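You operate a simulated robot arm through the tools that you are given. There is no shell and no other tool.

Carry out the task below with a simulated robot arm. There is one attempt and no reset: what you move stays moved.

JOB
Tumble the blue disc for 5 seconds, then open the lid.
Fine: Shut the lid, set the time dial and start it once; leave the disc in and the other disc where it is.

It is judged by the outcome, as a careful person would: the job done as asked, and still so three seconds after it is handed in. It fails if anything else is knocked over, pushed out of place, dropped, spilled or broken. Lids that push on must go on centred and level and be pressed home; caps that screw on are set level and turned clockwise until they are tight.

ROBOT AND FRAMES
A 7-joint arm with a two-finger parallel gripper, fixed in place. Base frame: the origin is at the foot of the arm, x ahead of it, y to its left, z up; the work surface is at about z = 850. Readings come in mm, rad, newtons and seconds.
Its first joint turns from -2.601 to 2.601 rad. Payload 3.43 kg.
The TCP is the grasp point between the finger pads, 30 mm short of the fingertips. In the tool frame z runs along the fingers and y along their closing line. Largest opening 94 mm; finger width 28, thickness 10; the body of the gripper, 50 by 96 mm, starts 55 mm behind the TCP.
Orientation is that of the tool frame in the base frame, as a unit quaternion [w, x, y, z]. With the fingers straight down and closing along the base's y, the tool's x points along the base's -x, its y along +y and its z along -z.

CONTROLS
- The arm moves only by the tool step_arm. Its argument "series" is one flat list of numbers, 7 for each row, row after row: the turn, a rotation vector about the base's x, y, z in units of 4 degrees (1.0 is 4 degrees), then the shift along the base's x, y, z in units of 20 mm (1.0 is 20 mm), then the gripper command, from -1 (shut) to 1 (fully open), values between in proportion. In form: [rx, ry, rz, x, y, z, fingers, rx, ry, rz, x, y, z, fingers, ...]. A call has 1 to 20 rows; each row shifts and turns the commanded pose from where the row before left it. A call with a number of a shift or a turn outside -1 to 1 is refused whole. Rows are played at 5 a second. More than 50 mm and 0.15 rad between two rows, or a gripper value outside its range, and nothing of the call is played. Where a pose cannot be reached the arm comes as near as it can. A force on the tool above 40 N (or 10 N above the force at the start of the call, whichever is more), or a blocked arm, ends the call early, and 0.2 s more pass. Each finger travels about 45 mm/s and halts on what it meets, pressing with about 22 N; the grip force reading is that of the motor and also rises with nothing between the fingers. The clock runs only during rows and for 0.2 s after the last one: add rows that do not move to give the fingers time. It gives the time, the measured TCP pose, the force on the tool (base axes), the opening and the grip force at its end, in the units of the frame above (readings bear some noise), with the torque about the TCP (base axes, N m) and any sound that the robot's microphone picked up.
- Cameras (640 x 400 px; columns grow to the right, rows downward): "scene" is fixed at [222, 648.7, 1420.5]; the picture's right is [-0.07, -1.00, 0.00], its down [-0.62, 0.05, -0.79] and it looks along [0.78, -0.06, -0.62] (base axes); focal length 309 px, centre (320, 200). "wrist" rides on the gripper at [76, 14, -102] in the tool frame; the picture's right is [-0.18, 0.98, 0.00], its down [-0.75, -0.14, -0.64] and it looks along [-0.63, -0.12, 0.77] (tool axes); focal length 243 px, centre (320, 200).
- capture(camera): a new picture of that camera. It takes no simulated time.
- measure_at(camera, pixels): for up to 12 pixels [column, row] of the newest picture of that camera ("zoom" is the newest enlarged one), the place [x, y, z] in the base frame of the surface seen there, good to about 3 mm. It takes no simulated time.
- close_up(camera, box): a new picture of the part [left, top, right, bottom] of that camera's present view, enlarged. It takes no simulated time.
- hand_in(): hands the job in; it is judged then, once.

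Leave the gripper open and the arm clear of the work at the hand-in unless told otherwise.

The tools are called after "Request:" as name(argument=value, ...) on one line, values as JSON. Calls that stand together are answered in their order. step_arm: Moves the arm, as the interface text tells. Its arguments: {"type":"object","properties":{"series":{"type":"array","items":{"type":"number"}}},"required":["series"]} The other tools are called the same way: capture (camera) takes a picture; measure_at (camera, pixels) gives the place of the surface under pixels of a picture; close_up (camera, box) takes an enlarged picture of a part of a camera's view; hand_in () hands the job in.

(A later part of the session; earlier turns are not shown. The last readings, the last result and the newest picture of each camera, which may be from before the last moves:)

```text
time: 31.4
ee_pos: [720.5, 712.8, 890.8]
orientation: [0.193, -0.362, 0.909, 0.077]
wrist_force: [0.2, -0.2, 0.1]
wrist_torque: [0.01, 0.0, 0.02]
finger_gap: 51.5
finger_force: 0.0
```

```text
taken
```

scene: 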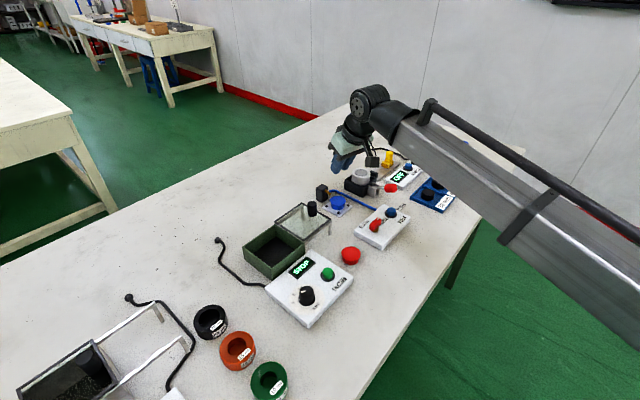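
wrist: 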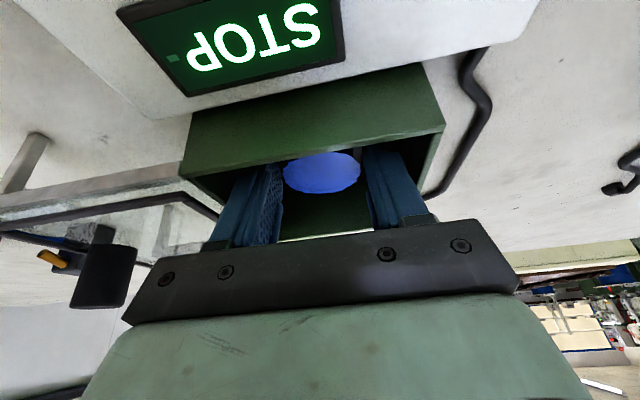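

The fingers are open at 51.5 mm and the disc is free. I'll raise straight up out of the box.

Request:
step_arm(series=[0, 0, 0, 0, 0, 0.3, 0.1, 0, 0, 0, 0, 0, 0.6, 0.1, 0, 0, 0, 0, 0, 1, 0.1, 0, 0, 0, 0, 0, 1, 0.1, 0, 0, 0, 0, 0, 1, 0.1, 0, 0, 0, 0, 0, 1, 0.1, 0, 0, 0, 0, 0, 1, 0.1, 0, 0, 0, 0, 0, 0, 0.1])

Request:
capture(camera="wrist")

Request:
close_up(camera="scene", box=[220, 170, 380, 290])

```text
time: 33.2
ee_pos: [720.9, 708.8, 1010.6]
orientation: [0.194, -0.362, 0.909, 0.076]
wrist_force: [0.1, 0.6, -0.1]
wrist_torque: [0.01, 0.0, -0.05]
finger_gap: 51.6
finger_force: 0.0
```

```text
taken
```

wrist: 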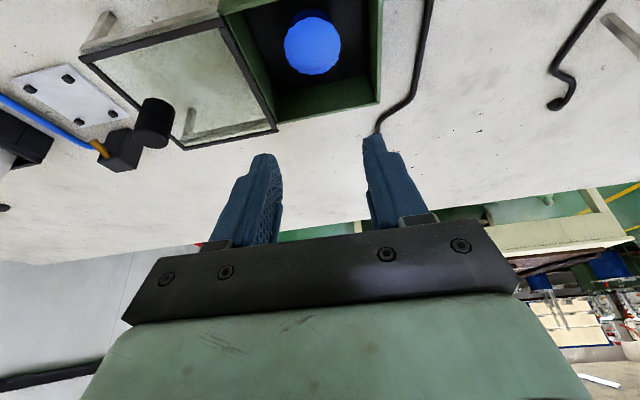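

```text
3.33 times, centred on (300, 230) of scene
```

zoom: 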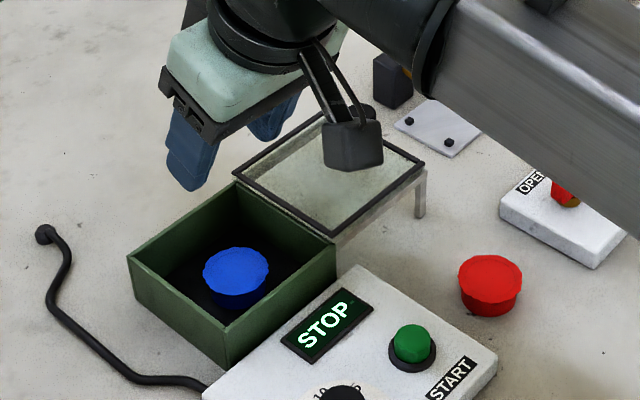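

The blue disc lies in the box. Next is the lid: I'll measure its corners, knob and rails to see how it slides.

Request:
close_up(camera="wrist", box=[60, 0, 300, 160])

Request:
measure_at(camera="wrist", pixels=[[158, 105], [142, 115], [168, 118], [155, 145], [84, 60], [218, 20], [274, 129], [184, 146], [150, 80], [180, 135], [110, 20], [195, 125]])

Request:
close_up(camera="scene", box=[260, 180, 360, 260])

```text
2.50 times, centred on (180, 80) of wrist
```

zoom: 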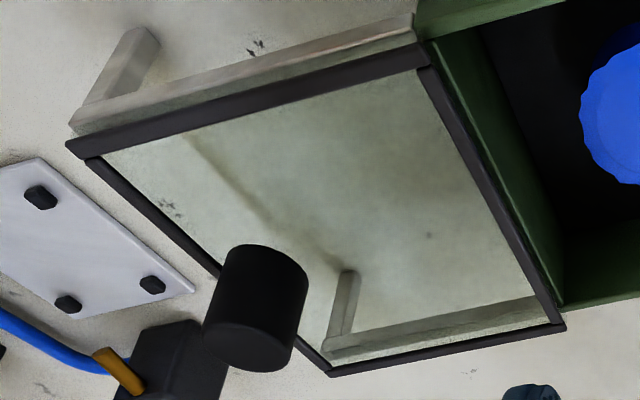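

```text
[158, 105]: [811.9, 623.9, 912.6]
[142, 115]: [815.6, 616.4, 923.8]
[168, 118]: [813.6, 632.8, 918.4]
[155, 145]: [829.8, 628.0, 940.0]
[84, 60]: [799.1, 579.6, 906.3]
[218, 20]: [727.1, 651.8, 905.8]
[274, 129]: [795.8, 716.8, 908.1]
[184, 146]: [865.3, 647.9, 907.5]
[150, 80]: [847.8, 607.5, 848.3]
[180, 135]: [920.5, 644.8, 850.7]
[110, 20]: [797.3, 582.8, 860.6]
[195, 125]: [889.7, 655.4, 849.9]
```

```text
5.00 times, centred on (310, 220) of scene
```

zoom: 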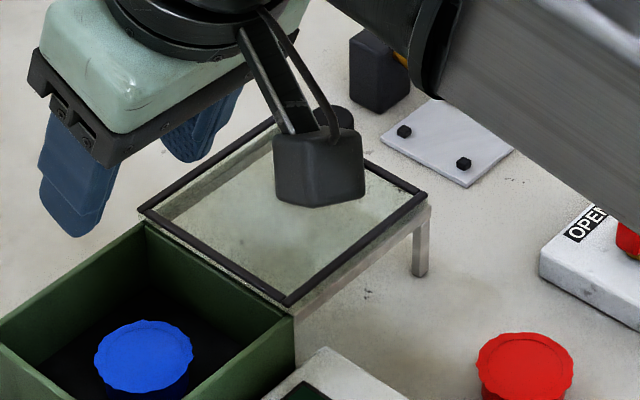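

The lid is a square at z ≈ 907, resting on rails. It must slide about 99 mm along (-0.71, +0.71) to cover the box. Its knob is at about (820.5, 625), 26 mm thick, top at 940. I'll move over the knob with fingers at 51 mm, then descend around it.

Request:
step_arm(series=[0, 0, 0.07, 0.78, -0.75, 0, 0.1, 0, 0, 0.07, 0.78, -0.75, 0, 0.1, 0, 0, 0.07, 0.78, -0.75, 0, 0.1, 0, 0, 0.07, 0.78, -0.75, 0, 0.1, 0, 0, 0.07, 0.78, -0.75, 0, 0.1, 0, 0, 0.07, 0.78, -0.75, 0, 0.1, 0, 0, 0, 0, 0, 0, 0.1])

Request:
capture(camera="wrist")

Request:
close_up(camera="scene", box=[260, 150, 380, 250])

```text
time: 34.8
ee_pos: [815.0, 622.5, 1010.9]
orientation: [0.192, -0.376, 0.903, 0.08]
wrist_force: [-0.6, -0.3, 0.0]
wrist_torque: [-0.02, -0.04, 0.02]
finger_gap: 52.0
finger_force: 0.0
```

```text
taken
```

wrist: 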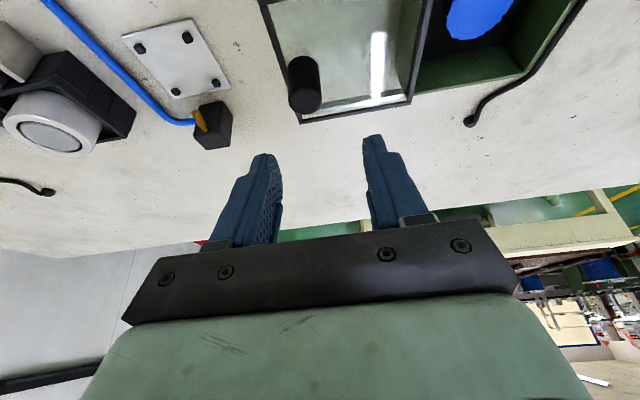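

```text
4.00 times, centred on (320, 200) of scene
```

zoom: 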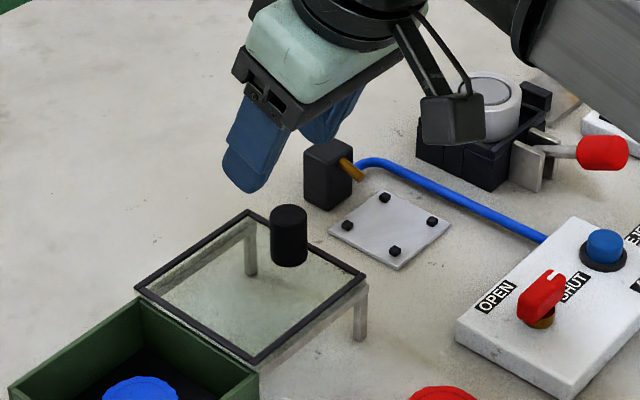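

I'll measure the knob precisely from this closer view.

Request:
close_up(camera="wrist", box=[260, 30, 420, 140])

Request:
measure_at(camera="zoom", pixels=[[180, 240], [125, 235], [230, 235], [180, 300], [180, 190]])

Request:
measure_at(camera="wrist", pixels=[[305, 98], [292, 97], [318, 97], [305, 110], [304, 88], [304, 65], [411, 101], [302, 121]])

```text
3.64 times, centred on (340, 85) of wrist
```

zoom: 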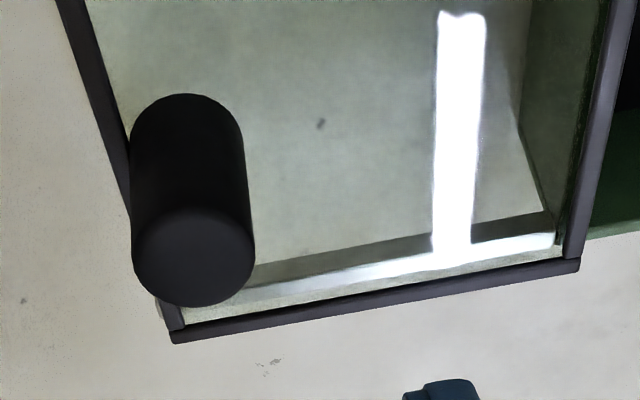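

```text
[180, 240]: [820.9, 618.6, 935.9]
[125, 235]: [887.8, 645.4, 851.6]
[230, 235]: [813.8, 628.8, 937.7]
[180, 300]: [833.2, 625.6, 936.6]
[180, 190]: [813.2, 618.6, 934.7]
```

```text
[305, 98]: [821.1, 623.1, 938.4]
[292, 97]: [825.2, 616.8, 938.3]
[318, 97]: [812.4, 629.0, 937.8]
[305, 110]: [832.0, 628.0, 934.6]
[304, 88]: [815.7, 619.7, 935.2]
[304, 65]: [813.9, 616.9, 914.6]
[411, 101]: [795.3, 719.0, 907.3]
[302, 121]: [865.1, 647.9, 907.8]
```

The knob's centre is about (822.5, 624) and it is 23–24 mm thick. I'll correct by about 3 mm and descend around it to z ≈ 944.

Request:
step_arm(series=[0, 0, 0, 0.1, -0.125, -0.8, 0.1, 0, 0, 0, 0, 0, -0.9, 0.1, 0, 0, 0, 0, 0, -0.9, 0.1, 0, 0, 0, 0, 0, -0.7, 0.1, 0, 0, 0, 0, 0, 0, 0.1])

Request:
capture(camera="wrist")

Request:
close_up(camera="scene", box=[270, 160, 370, 240])

```text
time: 36.0
ee_pos: [816.3, 618.9, 942.8]
orientation: [0.192, -0.375, 0.903, 0.08]
wrist_force: [-0.1, -1.0, 0.0]
wrist_torque: [0.02, 0.0, -0.03]
finger_gap: 51.5
finger_force: 0.0
```

```text
taken
```

wrist: 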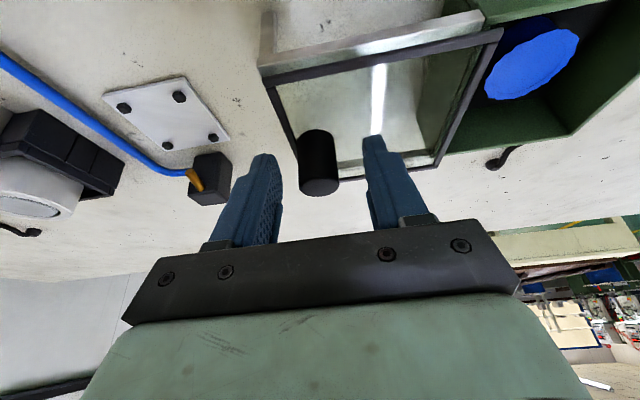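

```text
5.00 times, centred on (320, 200) of scene
```

zoom: 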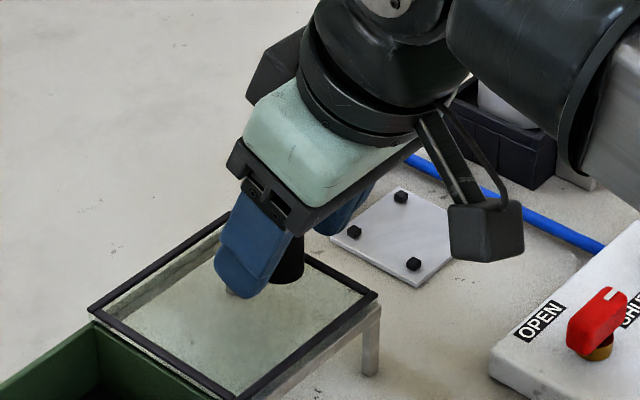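

The knob stands between the fingers. I'll narrow the gap to about 27 mm (loose around the knob) and push the lid 30 mm toward the box as a test.

Request:
step_arm(series=[0, 0, 0, 0, 0, 0, -0.42, 0, 0, 0, 0, 0, 0, -0.42, 0, 0, 0, 0, 0, 0, -0.42, 0, 0, 0, -0.2, 0.2, 0, -0.42, 0, 0, 0, -0.3, 0.3, 0, -0.42, 0, 0, 0, -0.3, 0.3, 0, -0.42, 0, 0, 0, -0.25, 0.25, 0, -0.42, 0, 0, 0, 0, 0, 0, -0.42])

Request:
capture(camera="wrist")

Request:
close_up(camera="scene", box=[230, 170, 350, 270])

```text
time: 37.8
ee_pos: [795.5, 641.1, 942.3]
orientation: [0.192, -0.376, 0.903, 0.08]
wrist_force: [0.8, -0.2, -0.2]
wrist_torque: [-0.02, -0.03, 0.0]
finger_gap: 27.5
finger_force: 0.0
```

```text
taken
```

wrist: 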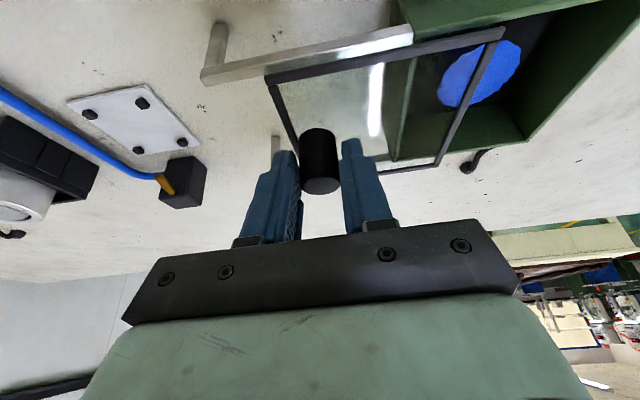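

```text
4.00 times, centred on (290, 220) of scene
```

zoom: 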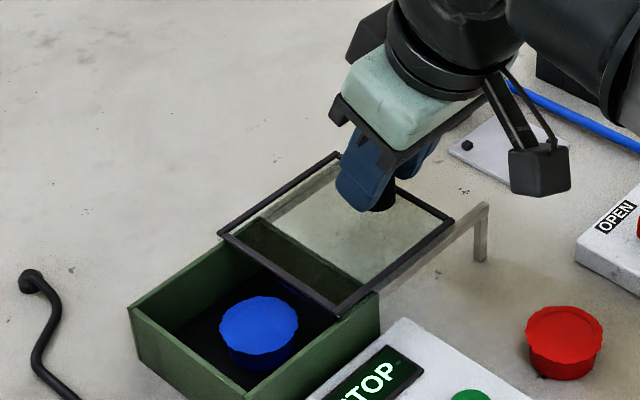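

The lid slides freely on its rails. I'll continue 55 mm further.

Request:
step_arm(series=[0, 0, 0, -0.35, 0.35, 0, -0.42, 0, 0, 0, -0.4, 0.4, 0, -0.42, 0, 0, 0, -0.4, 0.4, 0, -0.42, 0, 0, 0, -0.4, 0.4, 0, -0.42, 0, 0, 0, -0.4, 0.4, 0, -0.42, 0, 0, 0, 0, 0, 0, -0.42])

Request:
capture(camera="wrist")

Request:
close_up(camera="scene", box=[230, 180, 350, 280])

```text
time: 39.2
ee_pos: [756.1, 680.2, 942.5]
orientation: [0.192, -0.376, 0.903, 0.08]
wrist_force: [0.2, -1.3, 0.3]
wrist_torque: [0.04, -0.01, 0.03]
finger_gap: 27.8
finger_force: 1.1
```

```text
taken
```

wrist: 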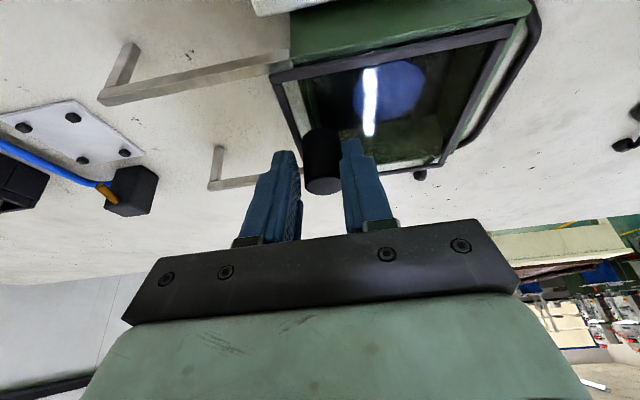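

```text
4.00 times, centred on (290, 230) of scene
```

zoom: 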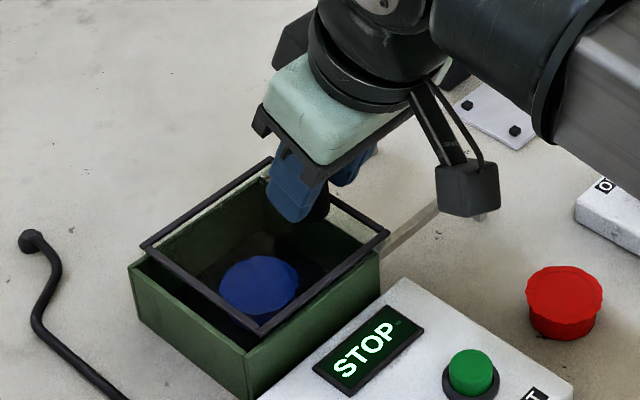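

About 15–20 mm remain before the lid covers the box. I'll push slower now.

Request:
step_arm(series=[0, 0, 0, -0.12, 0.12, 0, -0.42, 0, 0, 0, -0.12, 0.12, 0, -0.42, 0, 0, 0, -0.12, 0.12, 0, -0.42, 0, 0, 0, 0, 0, 0, -0.42])

Request:
close_up(camera="scene", box=[230, 180, 350, 280])

```text
time: 40.2
ee_pos: [748.5, 686.9, 941.3]
orientation: [0.192, -0.375, 0.903, 0.079]
wrist_force: [0.2, 0.6, -0.1]
wrist_torque: [0.04, 0.03, 0.0]
finger_gap: 27.4
finger_force: 0.5
```

```text
4.00 times, centred on (290, 230) of scene
```

zoom: 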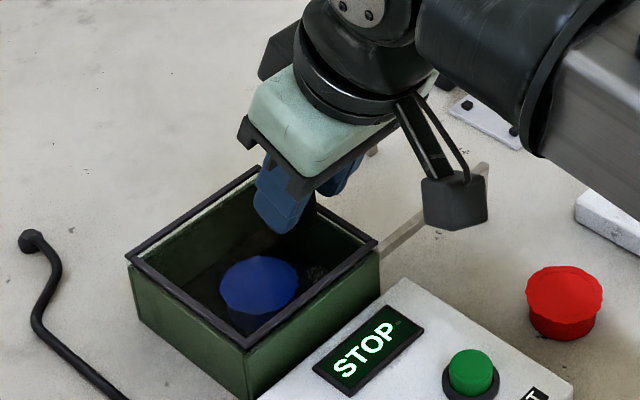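

The lid nearly covers the box. I'll go on in small steps and watch for the end stop.

Request:
step_arm(series=[0, 0, 0, -0.1, 0.1, 0, -0.42, 0, 0, 0, -0.1, 0.1, 0, -0.42, 0, 0, 0, 0, 0, 0, -0.42])

Request:
close_up(camera="scene", box=[230, 180, 350, 280])

Request:
capture(camera="wrist")

```text
time: 41.0
ee_pos: [745.0, 690.2, 941.6]
orientation: [0.192, -0.376, 0.903, 0.08]
wrist_force: [0.8, -0.3, -0.5]
wrist_torque: [-0.02, -0.01, -0.01]
finger_gap: 27.8
finger_force: 0.6
```

```text
4.00 times, centred on (290, 230) of scene
```

zoom: 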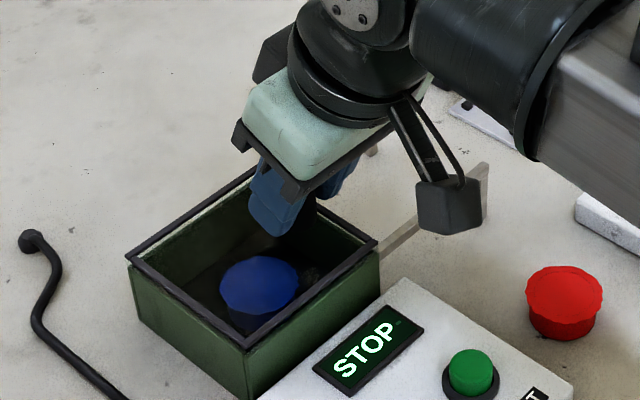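

```text
taken
```

wrist: 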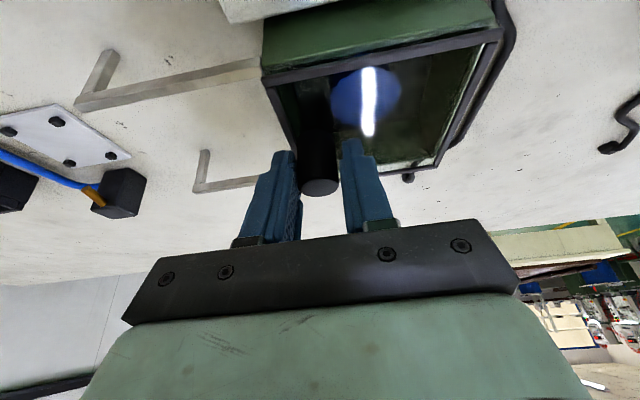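

The lid hasn't moved between the last two pictures, so it is probably at its stop. I'll push another 4 mm to make sure and read the force.

Request:
step_arm(series=[0, 0, 0, -0.07, 0.07, 0, -0.42, 0, 0, 0, -0.07, 0.07, 0, -0.42, 0, 0, 0, 0, 0, 0, -0.42])

Request:
close_up(camera="scene", box=[230, 180, 350, 280])

```text
time: 41.8
ee_pos: [742.5, 693.0, 942.1]
orientation: [0.191, -0.376, 0.903, 0.079]
wrist_force: [6.2, -11.1, -2.7]
wrist_torque: [-0.14, 0.0, -0.15]
finger_gap: 34.4
finger_force: 6.2
```

```text
4.00 times, centred on (290, 230) of scene
```

zoom: 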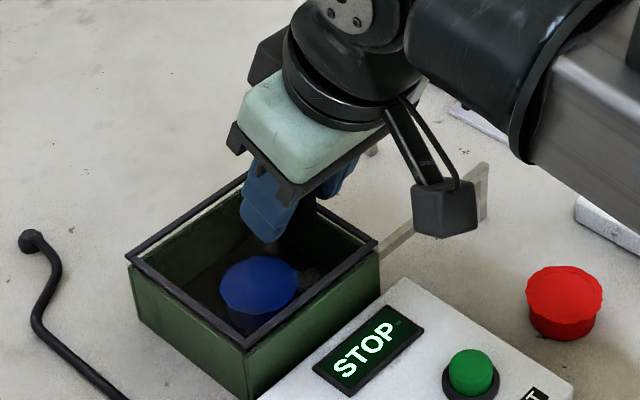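

The lid is against its stop, with about 12.7 N resisting. I'll back off 6 mm, open the fingers and rise clear without dragging the knob.

Request:
step_arm(series=[0, 0, 0, 0.1, -0.1, 0, -0.2, 0, 0, 0, 0.15, -0.15, 0, 0.1, 0, 0, 0, 0, 0, 0, 0.1, 0, 0, 0, 0, 0, 0.3, 0.1, 0, 0, 0, 0, 0, 0.8, 0.1, 0, 0, 0, 0, 0, 1, 0.1, 0, 0, 0, 0, 0, 1, 0.1, 0, 0, 0, 0, 0, 1, 0.1, 0, 0, 0, 0, 0, 1, 0.1])

Request:
capture(camera="wrist")

Request:
close_up(camera="scene", box=[220, 180, 360, 320])

```text
time: 43.8
ee_pos: [746.9, 686.6, 1045.9]
orientation: [0.191, -0.377, 0.903, 0.08]
wrist_force: [-0.3, 0.0, -0.6]
wrist_torque: [-0.03, 0.0, 0.02]
finger_gap: 51.6
finger_force: 0.1
```

```text
taken
```

wrist: 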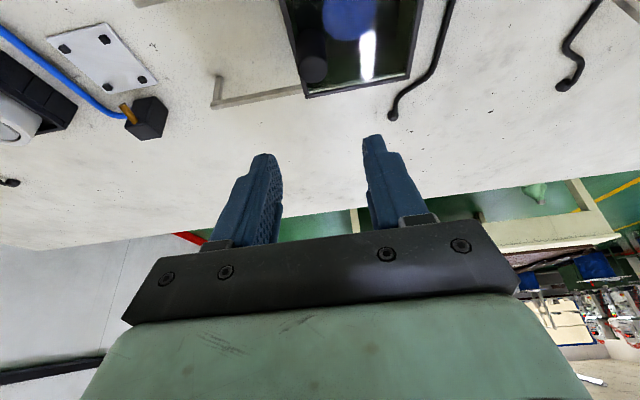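

```text
2.86 times, centred on (290, 250) of scene
```

zoom: 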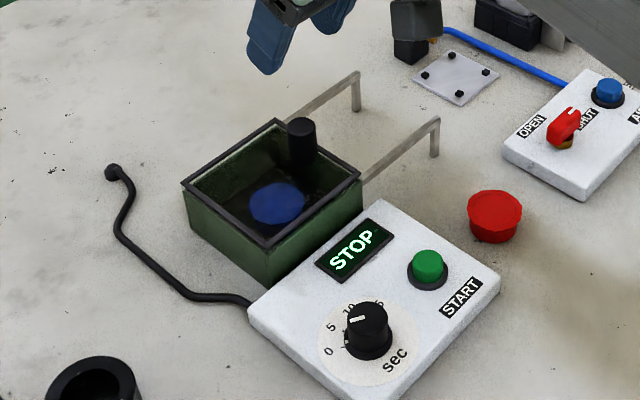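

The lid is shut over the disc. Next is the time dial. I'll make the tool vertical again and move to a good viewing pose over the dial.

Request:
step_arm(series=[-0.353, 0.353, 0, -0.92, -0.42, 0, 0.1, -0.353, 0.353, 0, -0.92, -0.42, 0, 0.1, -0.353, 0.353, 0, -0.92, -0.42, 0, 0.1, -0.353, 0.353, 0, -0.92, -0.42, 0, 0.1, -0.353, 0.353, 0, -0.92, -0.42, -0.2, 0.1, -0.353, 0.353, 0, -0.92, -0.42, -0.3, 0.1, -0.353, 0.353, 0, -0.92, -0.42, -0.3, 0.1, -0.353, 0.353, 0, -0.92, -0.42, -0.3, 0.1, -0.353, 0.353, 0, -0.92, -0.42, -0.3, 0.1, -0.353, 0.353, 0, -0.92, -0.42, -0.3, 0.1, -0.353, 0.353, 0, -0.92, -0.42, -0.3, 0.1, -0.353, 0.353, 0, -0.92, -0.42, -0.3, 0.1, 0, 0, 0, 0, 0, 0, 0.1])

Request:
capture(camera="wrist")

Request:
capture(camera="scene")

```text
time: 46.6
ee_pos: [527.4, 588.3, 999.0]
orientation: [0.0, -0.385, 0.923, 0.0]
wrist_force: [-0.6, -0.2, 0.0]
wrist_torque: [0.03, -0.03, -0.02]
finger_gap: 51.7
finger_force: 0.1
```

```text
taken
```

wrist: 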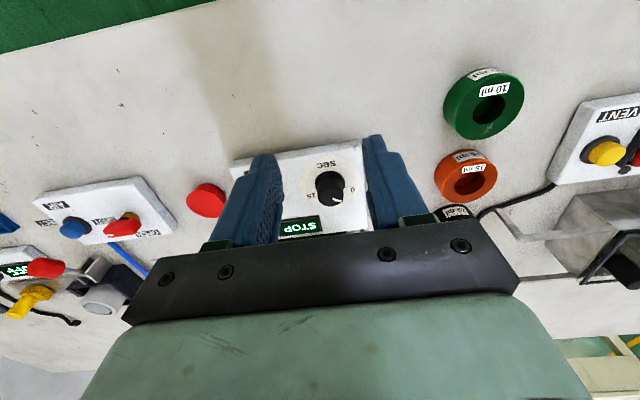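

```text
taken
```

scene: 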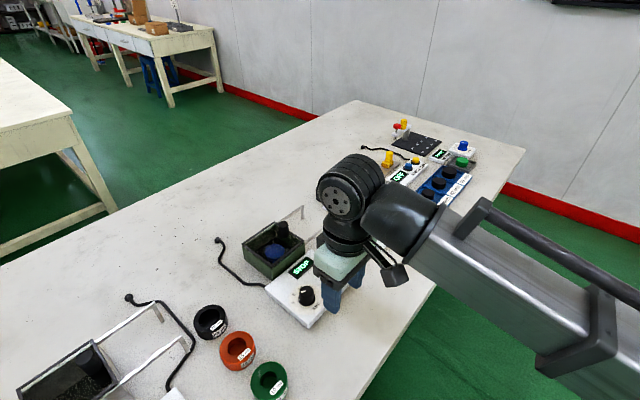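

The dial is at wrist pixel (330,187). I'll enlarge it and measure the pointer and scale.

Request:
close_up(camera="wrist", box=[282, 145, 378, 215])

Request:
close_up(camera="scene", box=[280, 270, 350, 320])

```text
5.71 times, centred on (330, 180) of wrist
```

zoom: 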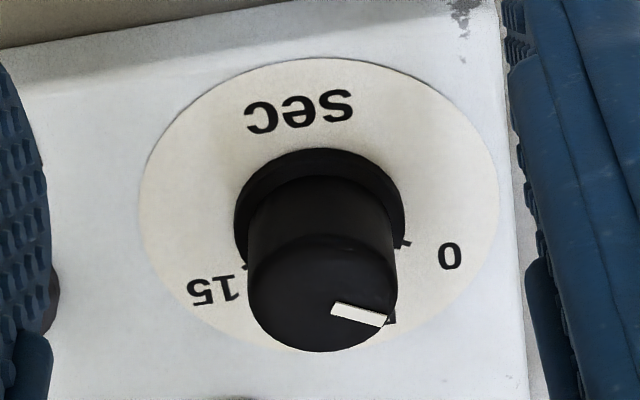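

```text
8.00 times, centred on (315, 295) of scene
```

zoom: 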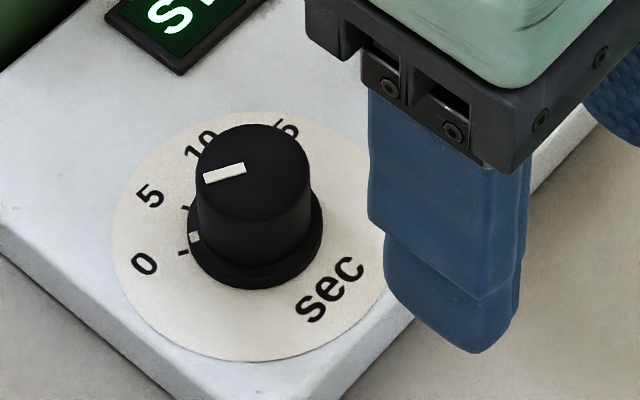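

The scene view shows the pointer on the knob and its skirt mark just past 0. I'll measure tick marks, numbers and pointer in the scene zoom.

Request:
measure_at(camera="zoom", pixels=[[144, 263], [150, 195], [200, 147], [288, 128], [183, 252], [184, 207], [195, 237], [207, 178], [244, 168], [253, 165], [330, 285], [253, 350]])

Request:
close_up(camera="scene", box=[287, 275, 327, 310])

```text
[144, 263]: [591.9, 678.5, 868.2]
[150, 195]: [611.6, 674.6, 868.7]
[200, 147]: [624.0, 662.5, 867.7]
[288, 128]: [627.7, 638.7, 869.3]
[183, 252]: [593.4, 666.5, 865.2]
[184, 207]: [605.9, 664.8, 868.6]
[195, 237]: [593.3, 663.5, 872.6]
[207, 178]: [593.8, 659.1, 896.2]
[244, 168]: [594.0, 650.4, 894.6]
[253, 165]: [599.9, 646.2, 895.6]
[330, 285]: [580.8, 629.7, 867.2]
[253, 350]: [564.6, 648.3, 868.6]
```

```text
11.43 times, centred on (307, 292) of scene
```

zoom: 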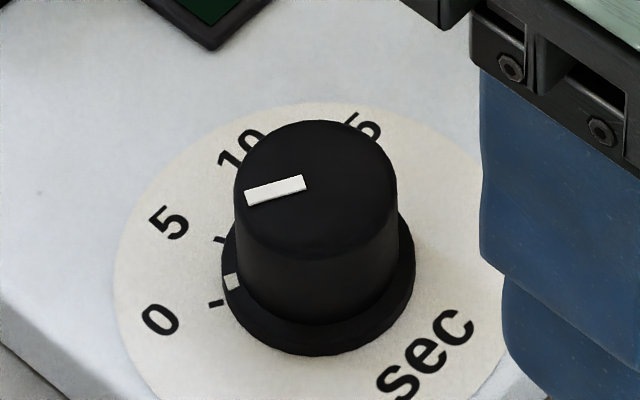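

The labels fit a circle centred at about (596, 646). Seen from above, 0 is at 96.5° and 5 at about 61.5°. The pointer is at 0, so the knob needs about 35° clockwise. I'll check the knob's centre from the wrist view.

Request:
measure_at(camera="wrist", pixels=[[330, 196], [318, 196], [342, 196], [330, 205], [330, 188], [337, 201], [341, 202], [344, 187], [290, 250], [300, 228]])

Request:
measure_at(camera="zoom", pixels=[[316, 185], [240, 190], [393, 190], [316, 125], [316, 245], [216, 302], [220, 240], [160, 318], [170, 222], [240, 150], [232, 282], [250, 195]])

```text
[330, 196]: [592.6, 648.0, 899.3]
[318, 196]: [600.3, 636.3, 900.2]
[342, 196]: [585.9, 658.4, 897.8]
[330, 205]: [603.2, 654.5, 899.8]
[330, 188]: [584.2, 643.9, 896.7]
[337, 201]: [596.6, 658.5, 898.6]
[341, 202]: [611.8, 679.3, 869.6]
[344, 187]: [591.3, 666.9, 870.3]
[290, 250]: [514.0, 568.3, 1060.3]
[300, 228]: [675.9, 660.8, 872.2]
```

```text
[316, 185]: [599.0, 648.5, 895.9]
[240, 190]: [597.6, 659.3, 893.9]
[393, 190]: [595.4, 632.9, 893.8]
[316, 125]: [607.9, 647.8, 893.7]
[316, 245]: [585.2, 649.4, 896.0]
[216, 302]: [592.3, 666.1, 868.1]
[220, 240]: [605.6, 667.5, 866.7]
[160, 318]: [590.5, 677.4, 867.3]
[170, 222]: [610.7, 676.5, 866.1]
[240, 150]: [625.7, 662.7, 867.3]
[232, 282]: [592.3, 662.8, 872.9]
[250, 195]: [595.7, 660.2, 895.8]
```

The knob's centre is about (595, 647.5), and the step from 0 to 5 is about 36°. I'll move above it and lower with the fingers open.

Request:
step_arm(series=[0, 0, 0, 0.845, 0.74, 0, 0.1, 0, 0, 0, 0.845, 0.74, 0, 0.1, 0, 0, 0, 0.845, 0.74, 0, 0.1, 0, 0, 0, 0.845, 0.74, 0, 0.1, 0, 0, 0, 0, 0, -1, 0.1, 0, 0, 0, 0, 0, -1, 0.1, 0, 0, 0, 0, 0, -1, 0.1, 0, 0, 0, 0, 0, 0, 0.1])

Request:
capture(camera="wrist")

Request:
close_up(camera="scene", box=[260, 220, 360, 320])

```text
time: 48.4
ee_pos: [592.3, 645.9, 941.1]
orientation: [0.0, -0.384, 0.923, 0.001]
wrist_force: [0.4, -0.5, -0.7]
wrist_torque: [0.01, -0.02, -0.01]
finger_gap: 52.0
finger_force: 0.2
```

```text
taken
```

wrist: 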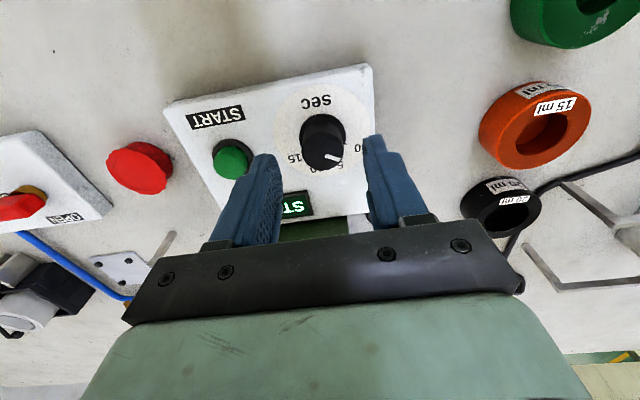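

```text
4.00 times, centred on (310, 270) of scene
```

zoom: 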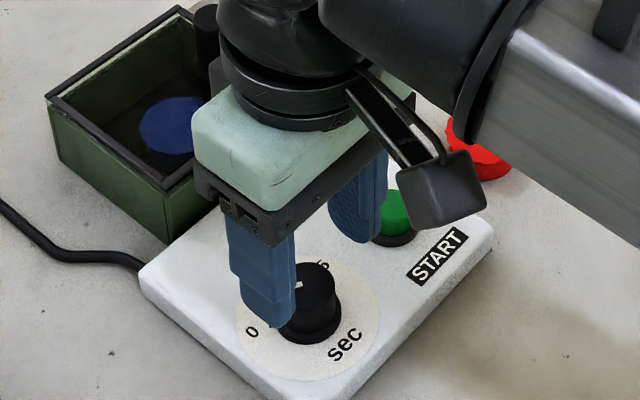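

I'll measure the knob relative to the fingers from this closer position.

Request:
close_up(camera="wrist", box=[230, 80, 410, 220])

Request:
measure_at(camera="wrist", pixels=[[323, 152], [303, 152], [343, 152], [323, 168], [323, 137], [336, 158], [356, 145], [340, 166], [230, 160], [324, 130]])

Request:
step_arm(series=[0, 0, 0, 0, 0, 0, 0.1])

```text
2.86 times, centred on (320, 150) of wrist
```

zoom: 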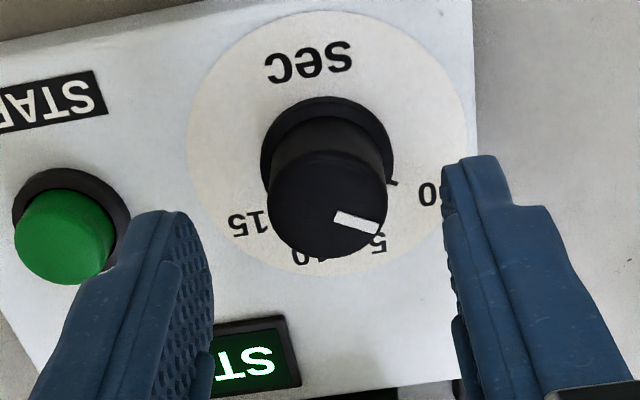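

```text
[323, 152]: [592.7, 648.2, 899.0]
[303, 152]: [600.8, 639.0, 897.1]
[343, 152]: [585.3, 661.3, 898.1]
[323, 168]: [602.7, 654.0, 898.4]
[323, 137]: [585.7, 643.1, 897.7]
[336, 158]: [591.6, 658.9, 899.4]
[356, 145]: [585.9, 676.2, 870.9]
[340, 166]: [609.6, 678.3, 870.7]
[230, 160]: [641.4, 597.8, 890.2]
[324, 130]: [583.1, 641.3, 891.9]
```

```text
time: 48.8
ee_pos: [593.2, 645.4, 940.4]
orientation: [0.0, -0.384, 0.923, 0.001]
wrist_force: [-1.1, 0.7, 0.3]
wrist_torque: [-0.01, -0.01, -0.03]
finger_gap: 52.0
finger_force: 0.1
```

The knob's axis is about 2.5 mm ahead of the TCP. I'll correct that and descend to z ≈ 907 around the knob.

Request:
step_arm(series=[0, 0, 0, 0.085, 0.095, -0.5, 0.1, 0, 0, 0, 0, 0, -0.5, 0.1, 0, 0, 0, 0, 0, -0.4, 0.1, 0, 0, 0, 0, 0, -0.28, 0.1, 0, 0, 0, 0, 0, 0, 0.1])

Request:
capture(camera="wrist")

Request:
close_up(camera="scene", box=[270, 250, 340, 310])

```text
time: 50.0
ee_pos: [593.6, 647.4, 905.3]
orientation: [-0.001, -0.385, 0.923, 0.002]
wrist_force: [-0.4, -0.3, -0.6]
wrist_torque: [-0.02, 0.03, 0.01]
finger_gap: 51.7
finger_force: 0.0
```

```text
taken
```

wrist: 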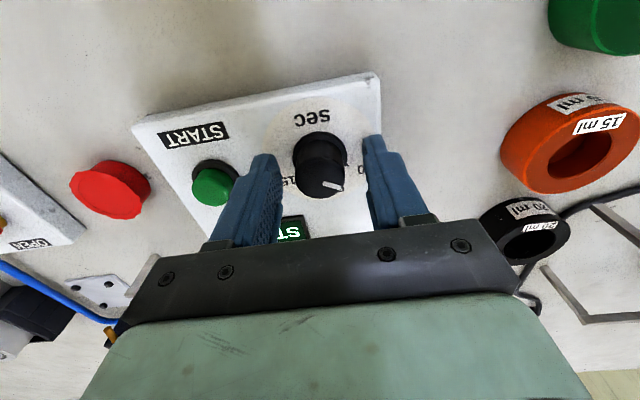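

```text
6.67 times, centred on (305, 280) of scene
```

zoom: 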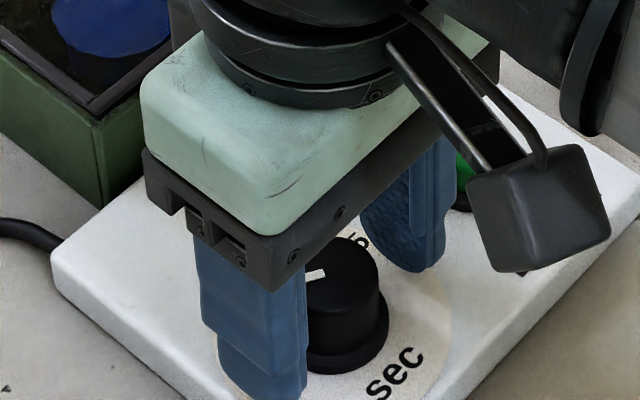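

The knob is between the fingers. Now I'll close on it.

Request:
step_arm(series=[0, 0, 0, 0, 0, 0, -0.2, 0, 0, 0, 0, 0, 0, -0.5, 0, 0, 0, 0, 0, 0, -0.6, 0, 0, 0, 0, 0, 0, -0.6, 0, 0, 0, 0, 0, 0, -0.6])

Request:
close_up(camera="wrist", box=[230, 90, 410, 230])

```text
time: 51.2
ee_pos: [594.4, 647.4, 906.4]
orientation: [0.001, -0.384, 0.923, 0.0]
wrist_force: [0.8, -0.5, 0.1]
wrist_torque: [-0.46, -0.52, 0.02]
finger_gap: 28.4
finger_force: 45.2
```

```text
2.86 times, centred on (320, 160) of wrist
```

zoom: 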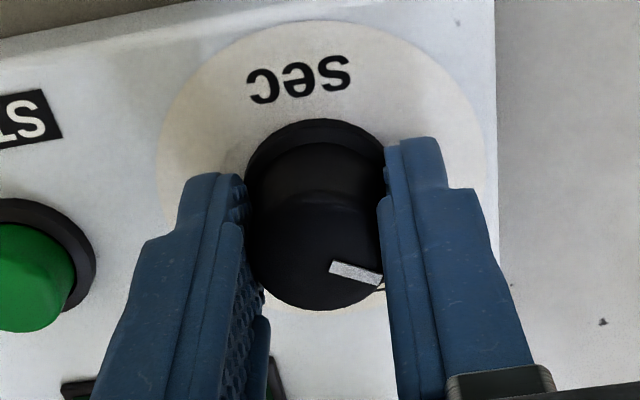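

The knob is held at 28.4 mm. I'll turn 12° clockwise first and check that the knob follows.

Request:
step_arm(series=[0, 0, -0.5, 0, 0, 0, -0.6, 0, 0, -0.5, 0, 0, 0, -0.6, 0, 0, -0.5, 0, 0, 0, -0.6, 0, 0, -0.5, 0, 0, 0, -0.6, 0, 0, -0.5, 0, 0, 0, -0.6, 0, 0, -0.5, 0, 0, 0, -0.6, 0, 0, 0, 0, 0, 0, -0.6])

Request:
close_up(camera="wrist", box=[230, 90, 410, 230])

Request:
close_up(camera="scene", box=[270, 250, 340, 310])

```text
time: 52.8
ee_pos: [594.2, 647.4, 906.4]
orientation: [0.001, -0.286, 0.958, 0.001]
wrist_force: [-5.2, 0.6, 15.2]
wrist_torque: [-0.65, 0.38, -0.01]
finger_gap: 28.9
finger_force: 45.1
```

```text
2.86 times, centred on (320, 160) of wrist
```

zoom: 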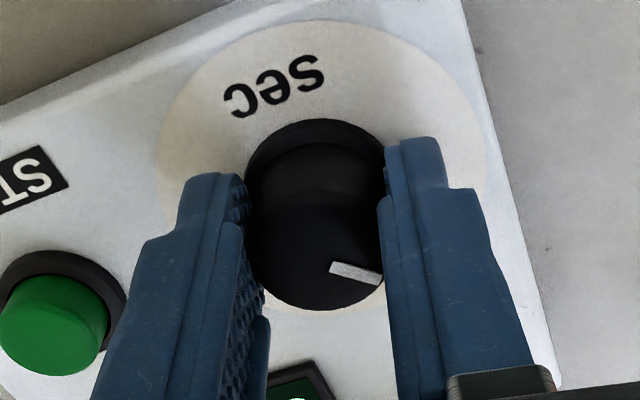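

```text
6.67 times, centred on (305, 280) of scene
```

zoom: 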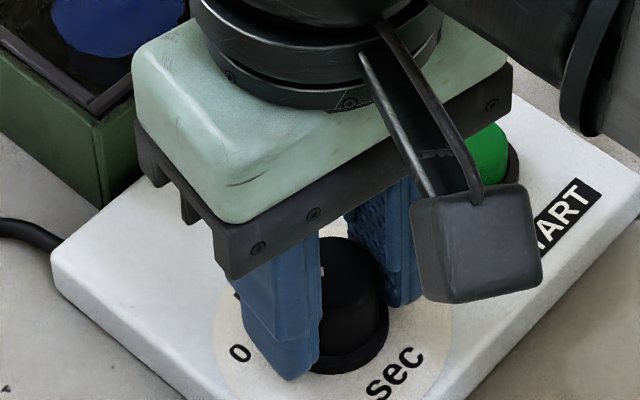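

The knob turned with the fingers, as the pointer is unchanged in the gripper view. There is 15 N of vertical load, so I'll ease up 1 mm and turn another 23°.

Request:
step_arm(series=[0, 0, 0, 0, 0, 0.05, -0.6, 0, 0, -0.5, 0, 0, 0, -0.6, 0, 0, -0.5, 0, 0, 0, -0.6, 0, 0, -0.5, 0, 0, 0, -0.6, 0, 0, -0.5, 0, 0, 0, -0.6, 0, 0, -0.5, 0, 0, 0, -0.6, 0, 0, -0.5, 0, 0, 0, -0.6, 0, 0, -0.5, 0, 0, 0, -0.6, 0, 0, -0.5, 0, 0, 0, -0.6, 0, 0, -0.5, 0, 0, 0, -0.6, 0, 0, -0.5, 0, 0, 0, -0.6, 0, 0, -0.5, 0, 0, 0, -0.6, 0, 0, -0.25, 0, 0, 0, -0.6, 0, 0, 0, 0, 0, 0, -0.6])

Request:
close_up(camera="wrist", box=[230, 90, 410, 230])

Request:
close_up(camera="scene", box=[270, 250, 340, 310])

```text
time: 55.8
ee_pos: [594.3, 649.5, 906.6]
orientation: [0.0, -0.088, 0.996, 0.0]
wrist_force: [-25.0, 8.6, -11.1]
wrist_torque: [-0.68, 0.25, 0.02]
finger_gap: 28.5
finger_force: 44.9
```

```text
2.86 times, centred on (320, 160) of wrist
```

zoom: 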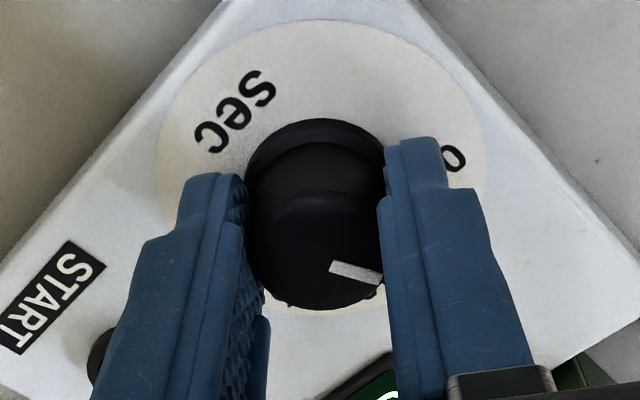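

```text
6.67 times, centred on (305, 280) of scene
```

zoom: 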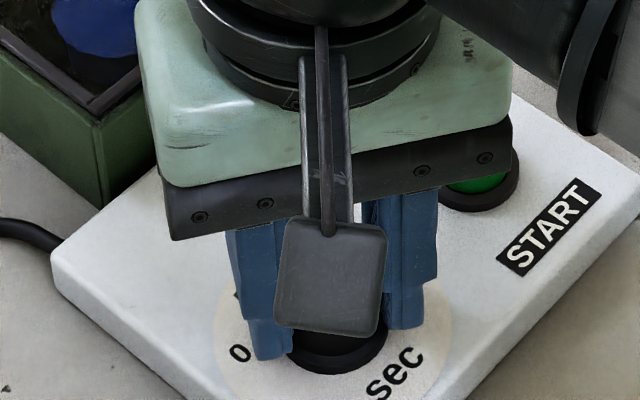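

The tool has turned 35° in total. I'll release, rise, and check the pointer in the scene view.

Request:
step_arm(series=[0, 0, 0, 0, 0, 0, -0.2, 0, 0, 0, 0, 0, 0, 0.1, 0, 0, 0, 0, 0, 0, 0.1, 0, 0, 0, 0, 0, 0.3, 0.1, 0, 0, 0, 0, 0, 0.9, 0.1, 0, 0, 0, 0, 0, 1, 0.1, 0, 0, 0, 0, 0, 1, 0.1, 0, 0, 0, -1, -0.3, 1, 0.1, 0, 0, 0, -1, -0.3, 0.6, 0.1, 0, 0, 0, -1, -0.3, 0, 0.1, 0, 0, 0, -1, -0.3, 0, 0.1, 0, 0, 0, 0, 0, 0, 0.1])

Request:
capture(camera="wrist")

Request:
close_up(camera="scene", box=[287, 275, 327, 310])

```text
time: 58.4
ee_pos: [515.6, 623.9, 1004.8]
orientation: [0.0, -0.089, 0.996, 0.002]
wrist_force: [-0.5, 0.1, 0.7]
wrist_torque: [-0.01, 0.02, 0.0]
finger_gap: 51.4
finger_force: 0.0
```

```text
taken
```

wrist: 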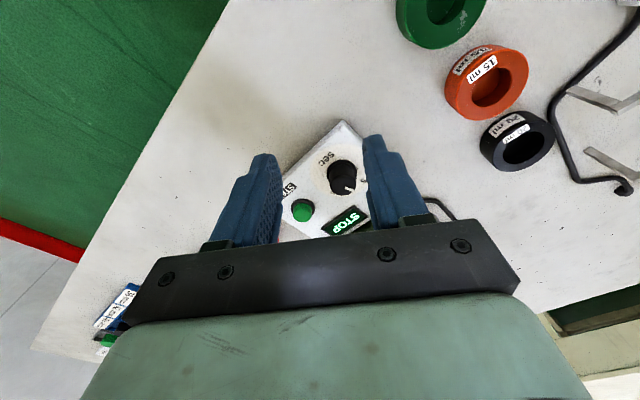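

```text
11.43 times, centred on (307, 292) of scene
```

zoom: 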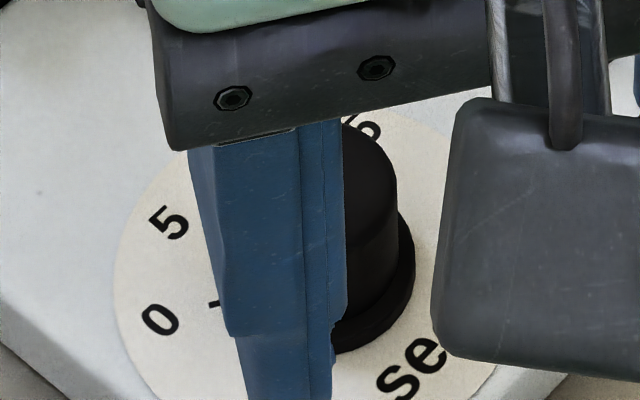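

The gripper blocks the scene camera. I'll move 100 mm sideways (−y) and look again.

Request:
step_arm(series=[0, 0, 0, 0.3, -1, 0, 0.1, 0, 0, 0, 0.3, -1, 0, 0.1, 0, 0, 0, 0.3, -1, 0, 0.1, 0, 0, 0, 0.3, -1, 0, 0.1, 0, 0, 0, 0.3, -1, 0, 0.1, 0, 0, 0, 0, 0, 0, 0.1])

Request:
close_up(camera="scene", box=[287, 275, 327, 310])

Request:
capture(camera="wrist")

```text
time: 59.8
ee_pos: [545.6, 526.0, 1003.7]
orientation: [0.0, -0.09, 0.996, 0.001]
wrist_force: [-0.4, 1.0, 0.8]
wrist_torque: [-0.02, -0.01, 0.0]
finger_gap: 51.7
finger_force: 0.0
```

```text
11.43 times, centred on (307, 292) of scene
```

zoom: 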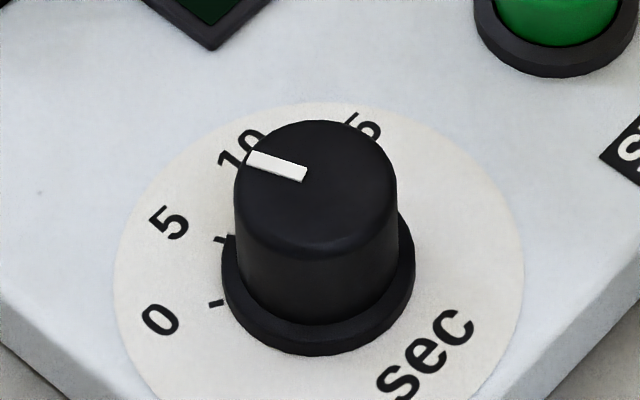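

```text
taken
```

wrist: 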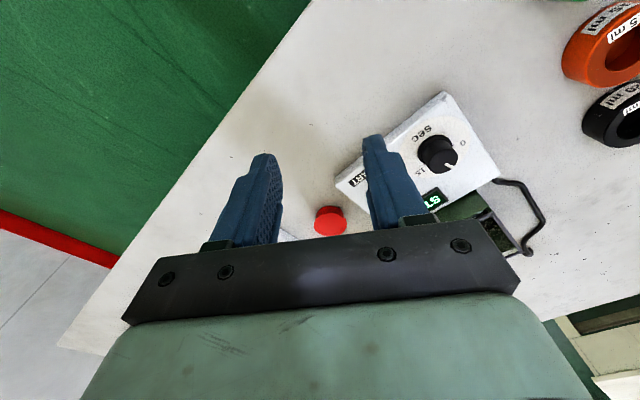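

The pointer now sits close to the 5 tick, perhaps about 1° short. I'll zoom in further to judge it accurately, and also look from the wrist camera.

Request:
close_up(camera="scene", box=[292, 283, 316, 301])

Request:
close_up(camera="wrist", box=[404, 130, 474, 180])

```text
16.00 times, centred on (304, 292) of scene
```

zoom: 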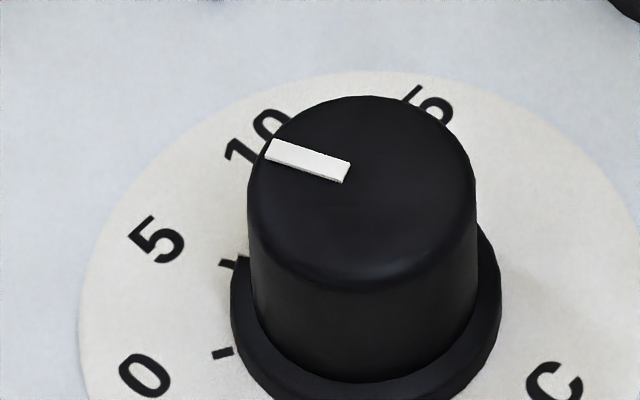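

```text
8.00 times, centred on (439, 155) of wrist
```

zoom: 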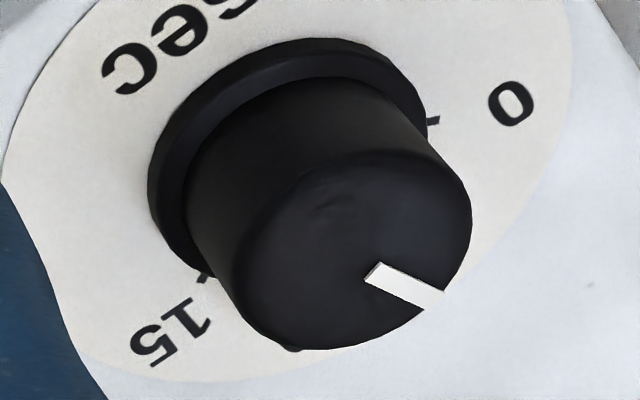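

To settle whether it's exactly on 5, I'll tilt the tool inward 24° so the wrist camera looks almost straight down on the dial, with fingers fully open and tips staying above z = 919.

Request:
step_arm(series=[-0.13, 0.739, 0, 0.206, 0.7875, 0, 1, -0.13, 0.739, 0, 0.206, 0.7875, 0, 1, -0.13, 0.739, 0, 0.206, 0.7875, 0, 1, -0.13, 0.739, 0, 0.206, 0.7875, 0, 1, -0.13, 0.739, 0, 0.206, 0.7875, 0, 1, -0.13, 0.739, 0, 0.206, 0.7875, 0, 1, -0.13, 0.739, 0, 0.206, 0.7875, 0, 1, -0.13, 0.739, 0, 0.206, 0.7875, 0, 1, 0, 0, 0, 0, 0, 0, 1])

Request:
capture(camera="wrist")

```text
time: 61.8
ee_pos: [575.0, 665.3, 954.3]
orientation: [-0.198, -0.084, 0.977, -0.005]
wrist_force: [-0.7, -0.8, 1.3]
wrist_torque: [-0.03, 0.06, 0.0]
finger_gap: 93.9
finger_force: 0.0
out of reach, approached as far as the arm can: row 6, 7, 8
```

```text
taken
```

wrist: 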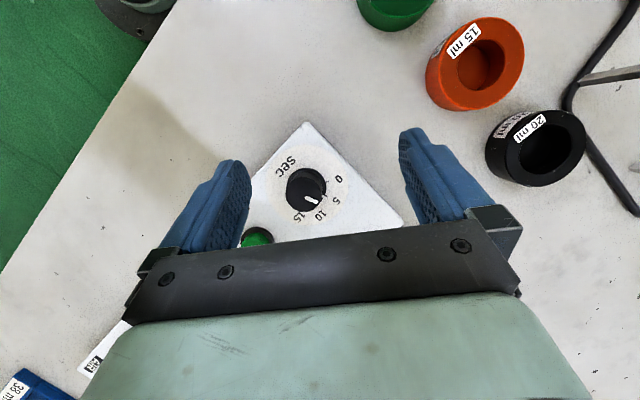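

The arm stopped at its limit, but this view is nearly vertical. I'll enlarge the dial.

Request:
close_up(camera="wrist", box=[266, 160, 354, 230])

Request:
close_up(camera="wrist", box=[290, 170, 340, 210])

```text
5.71 times, centred on (310, 195) of wrist
```

zoom: 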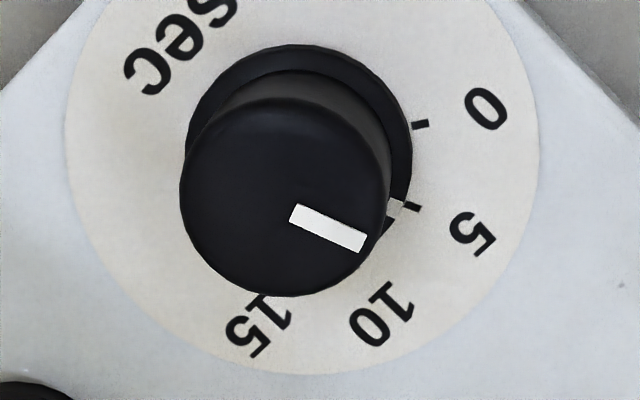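

```text
10.00 times, centred on (315, 190) of wrist
```

zoom: 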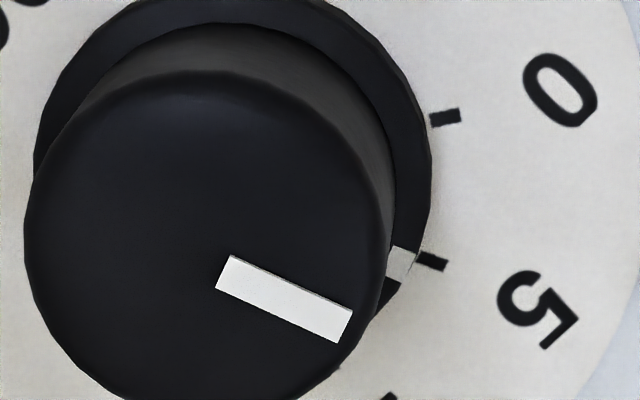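

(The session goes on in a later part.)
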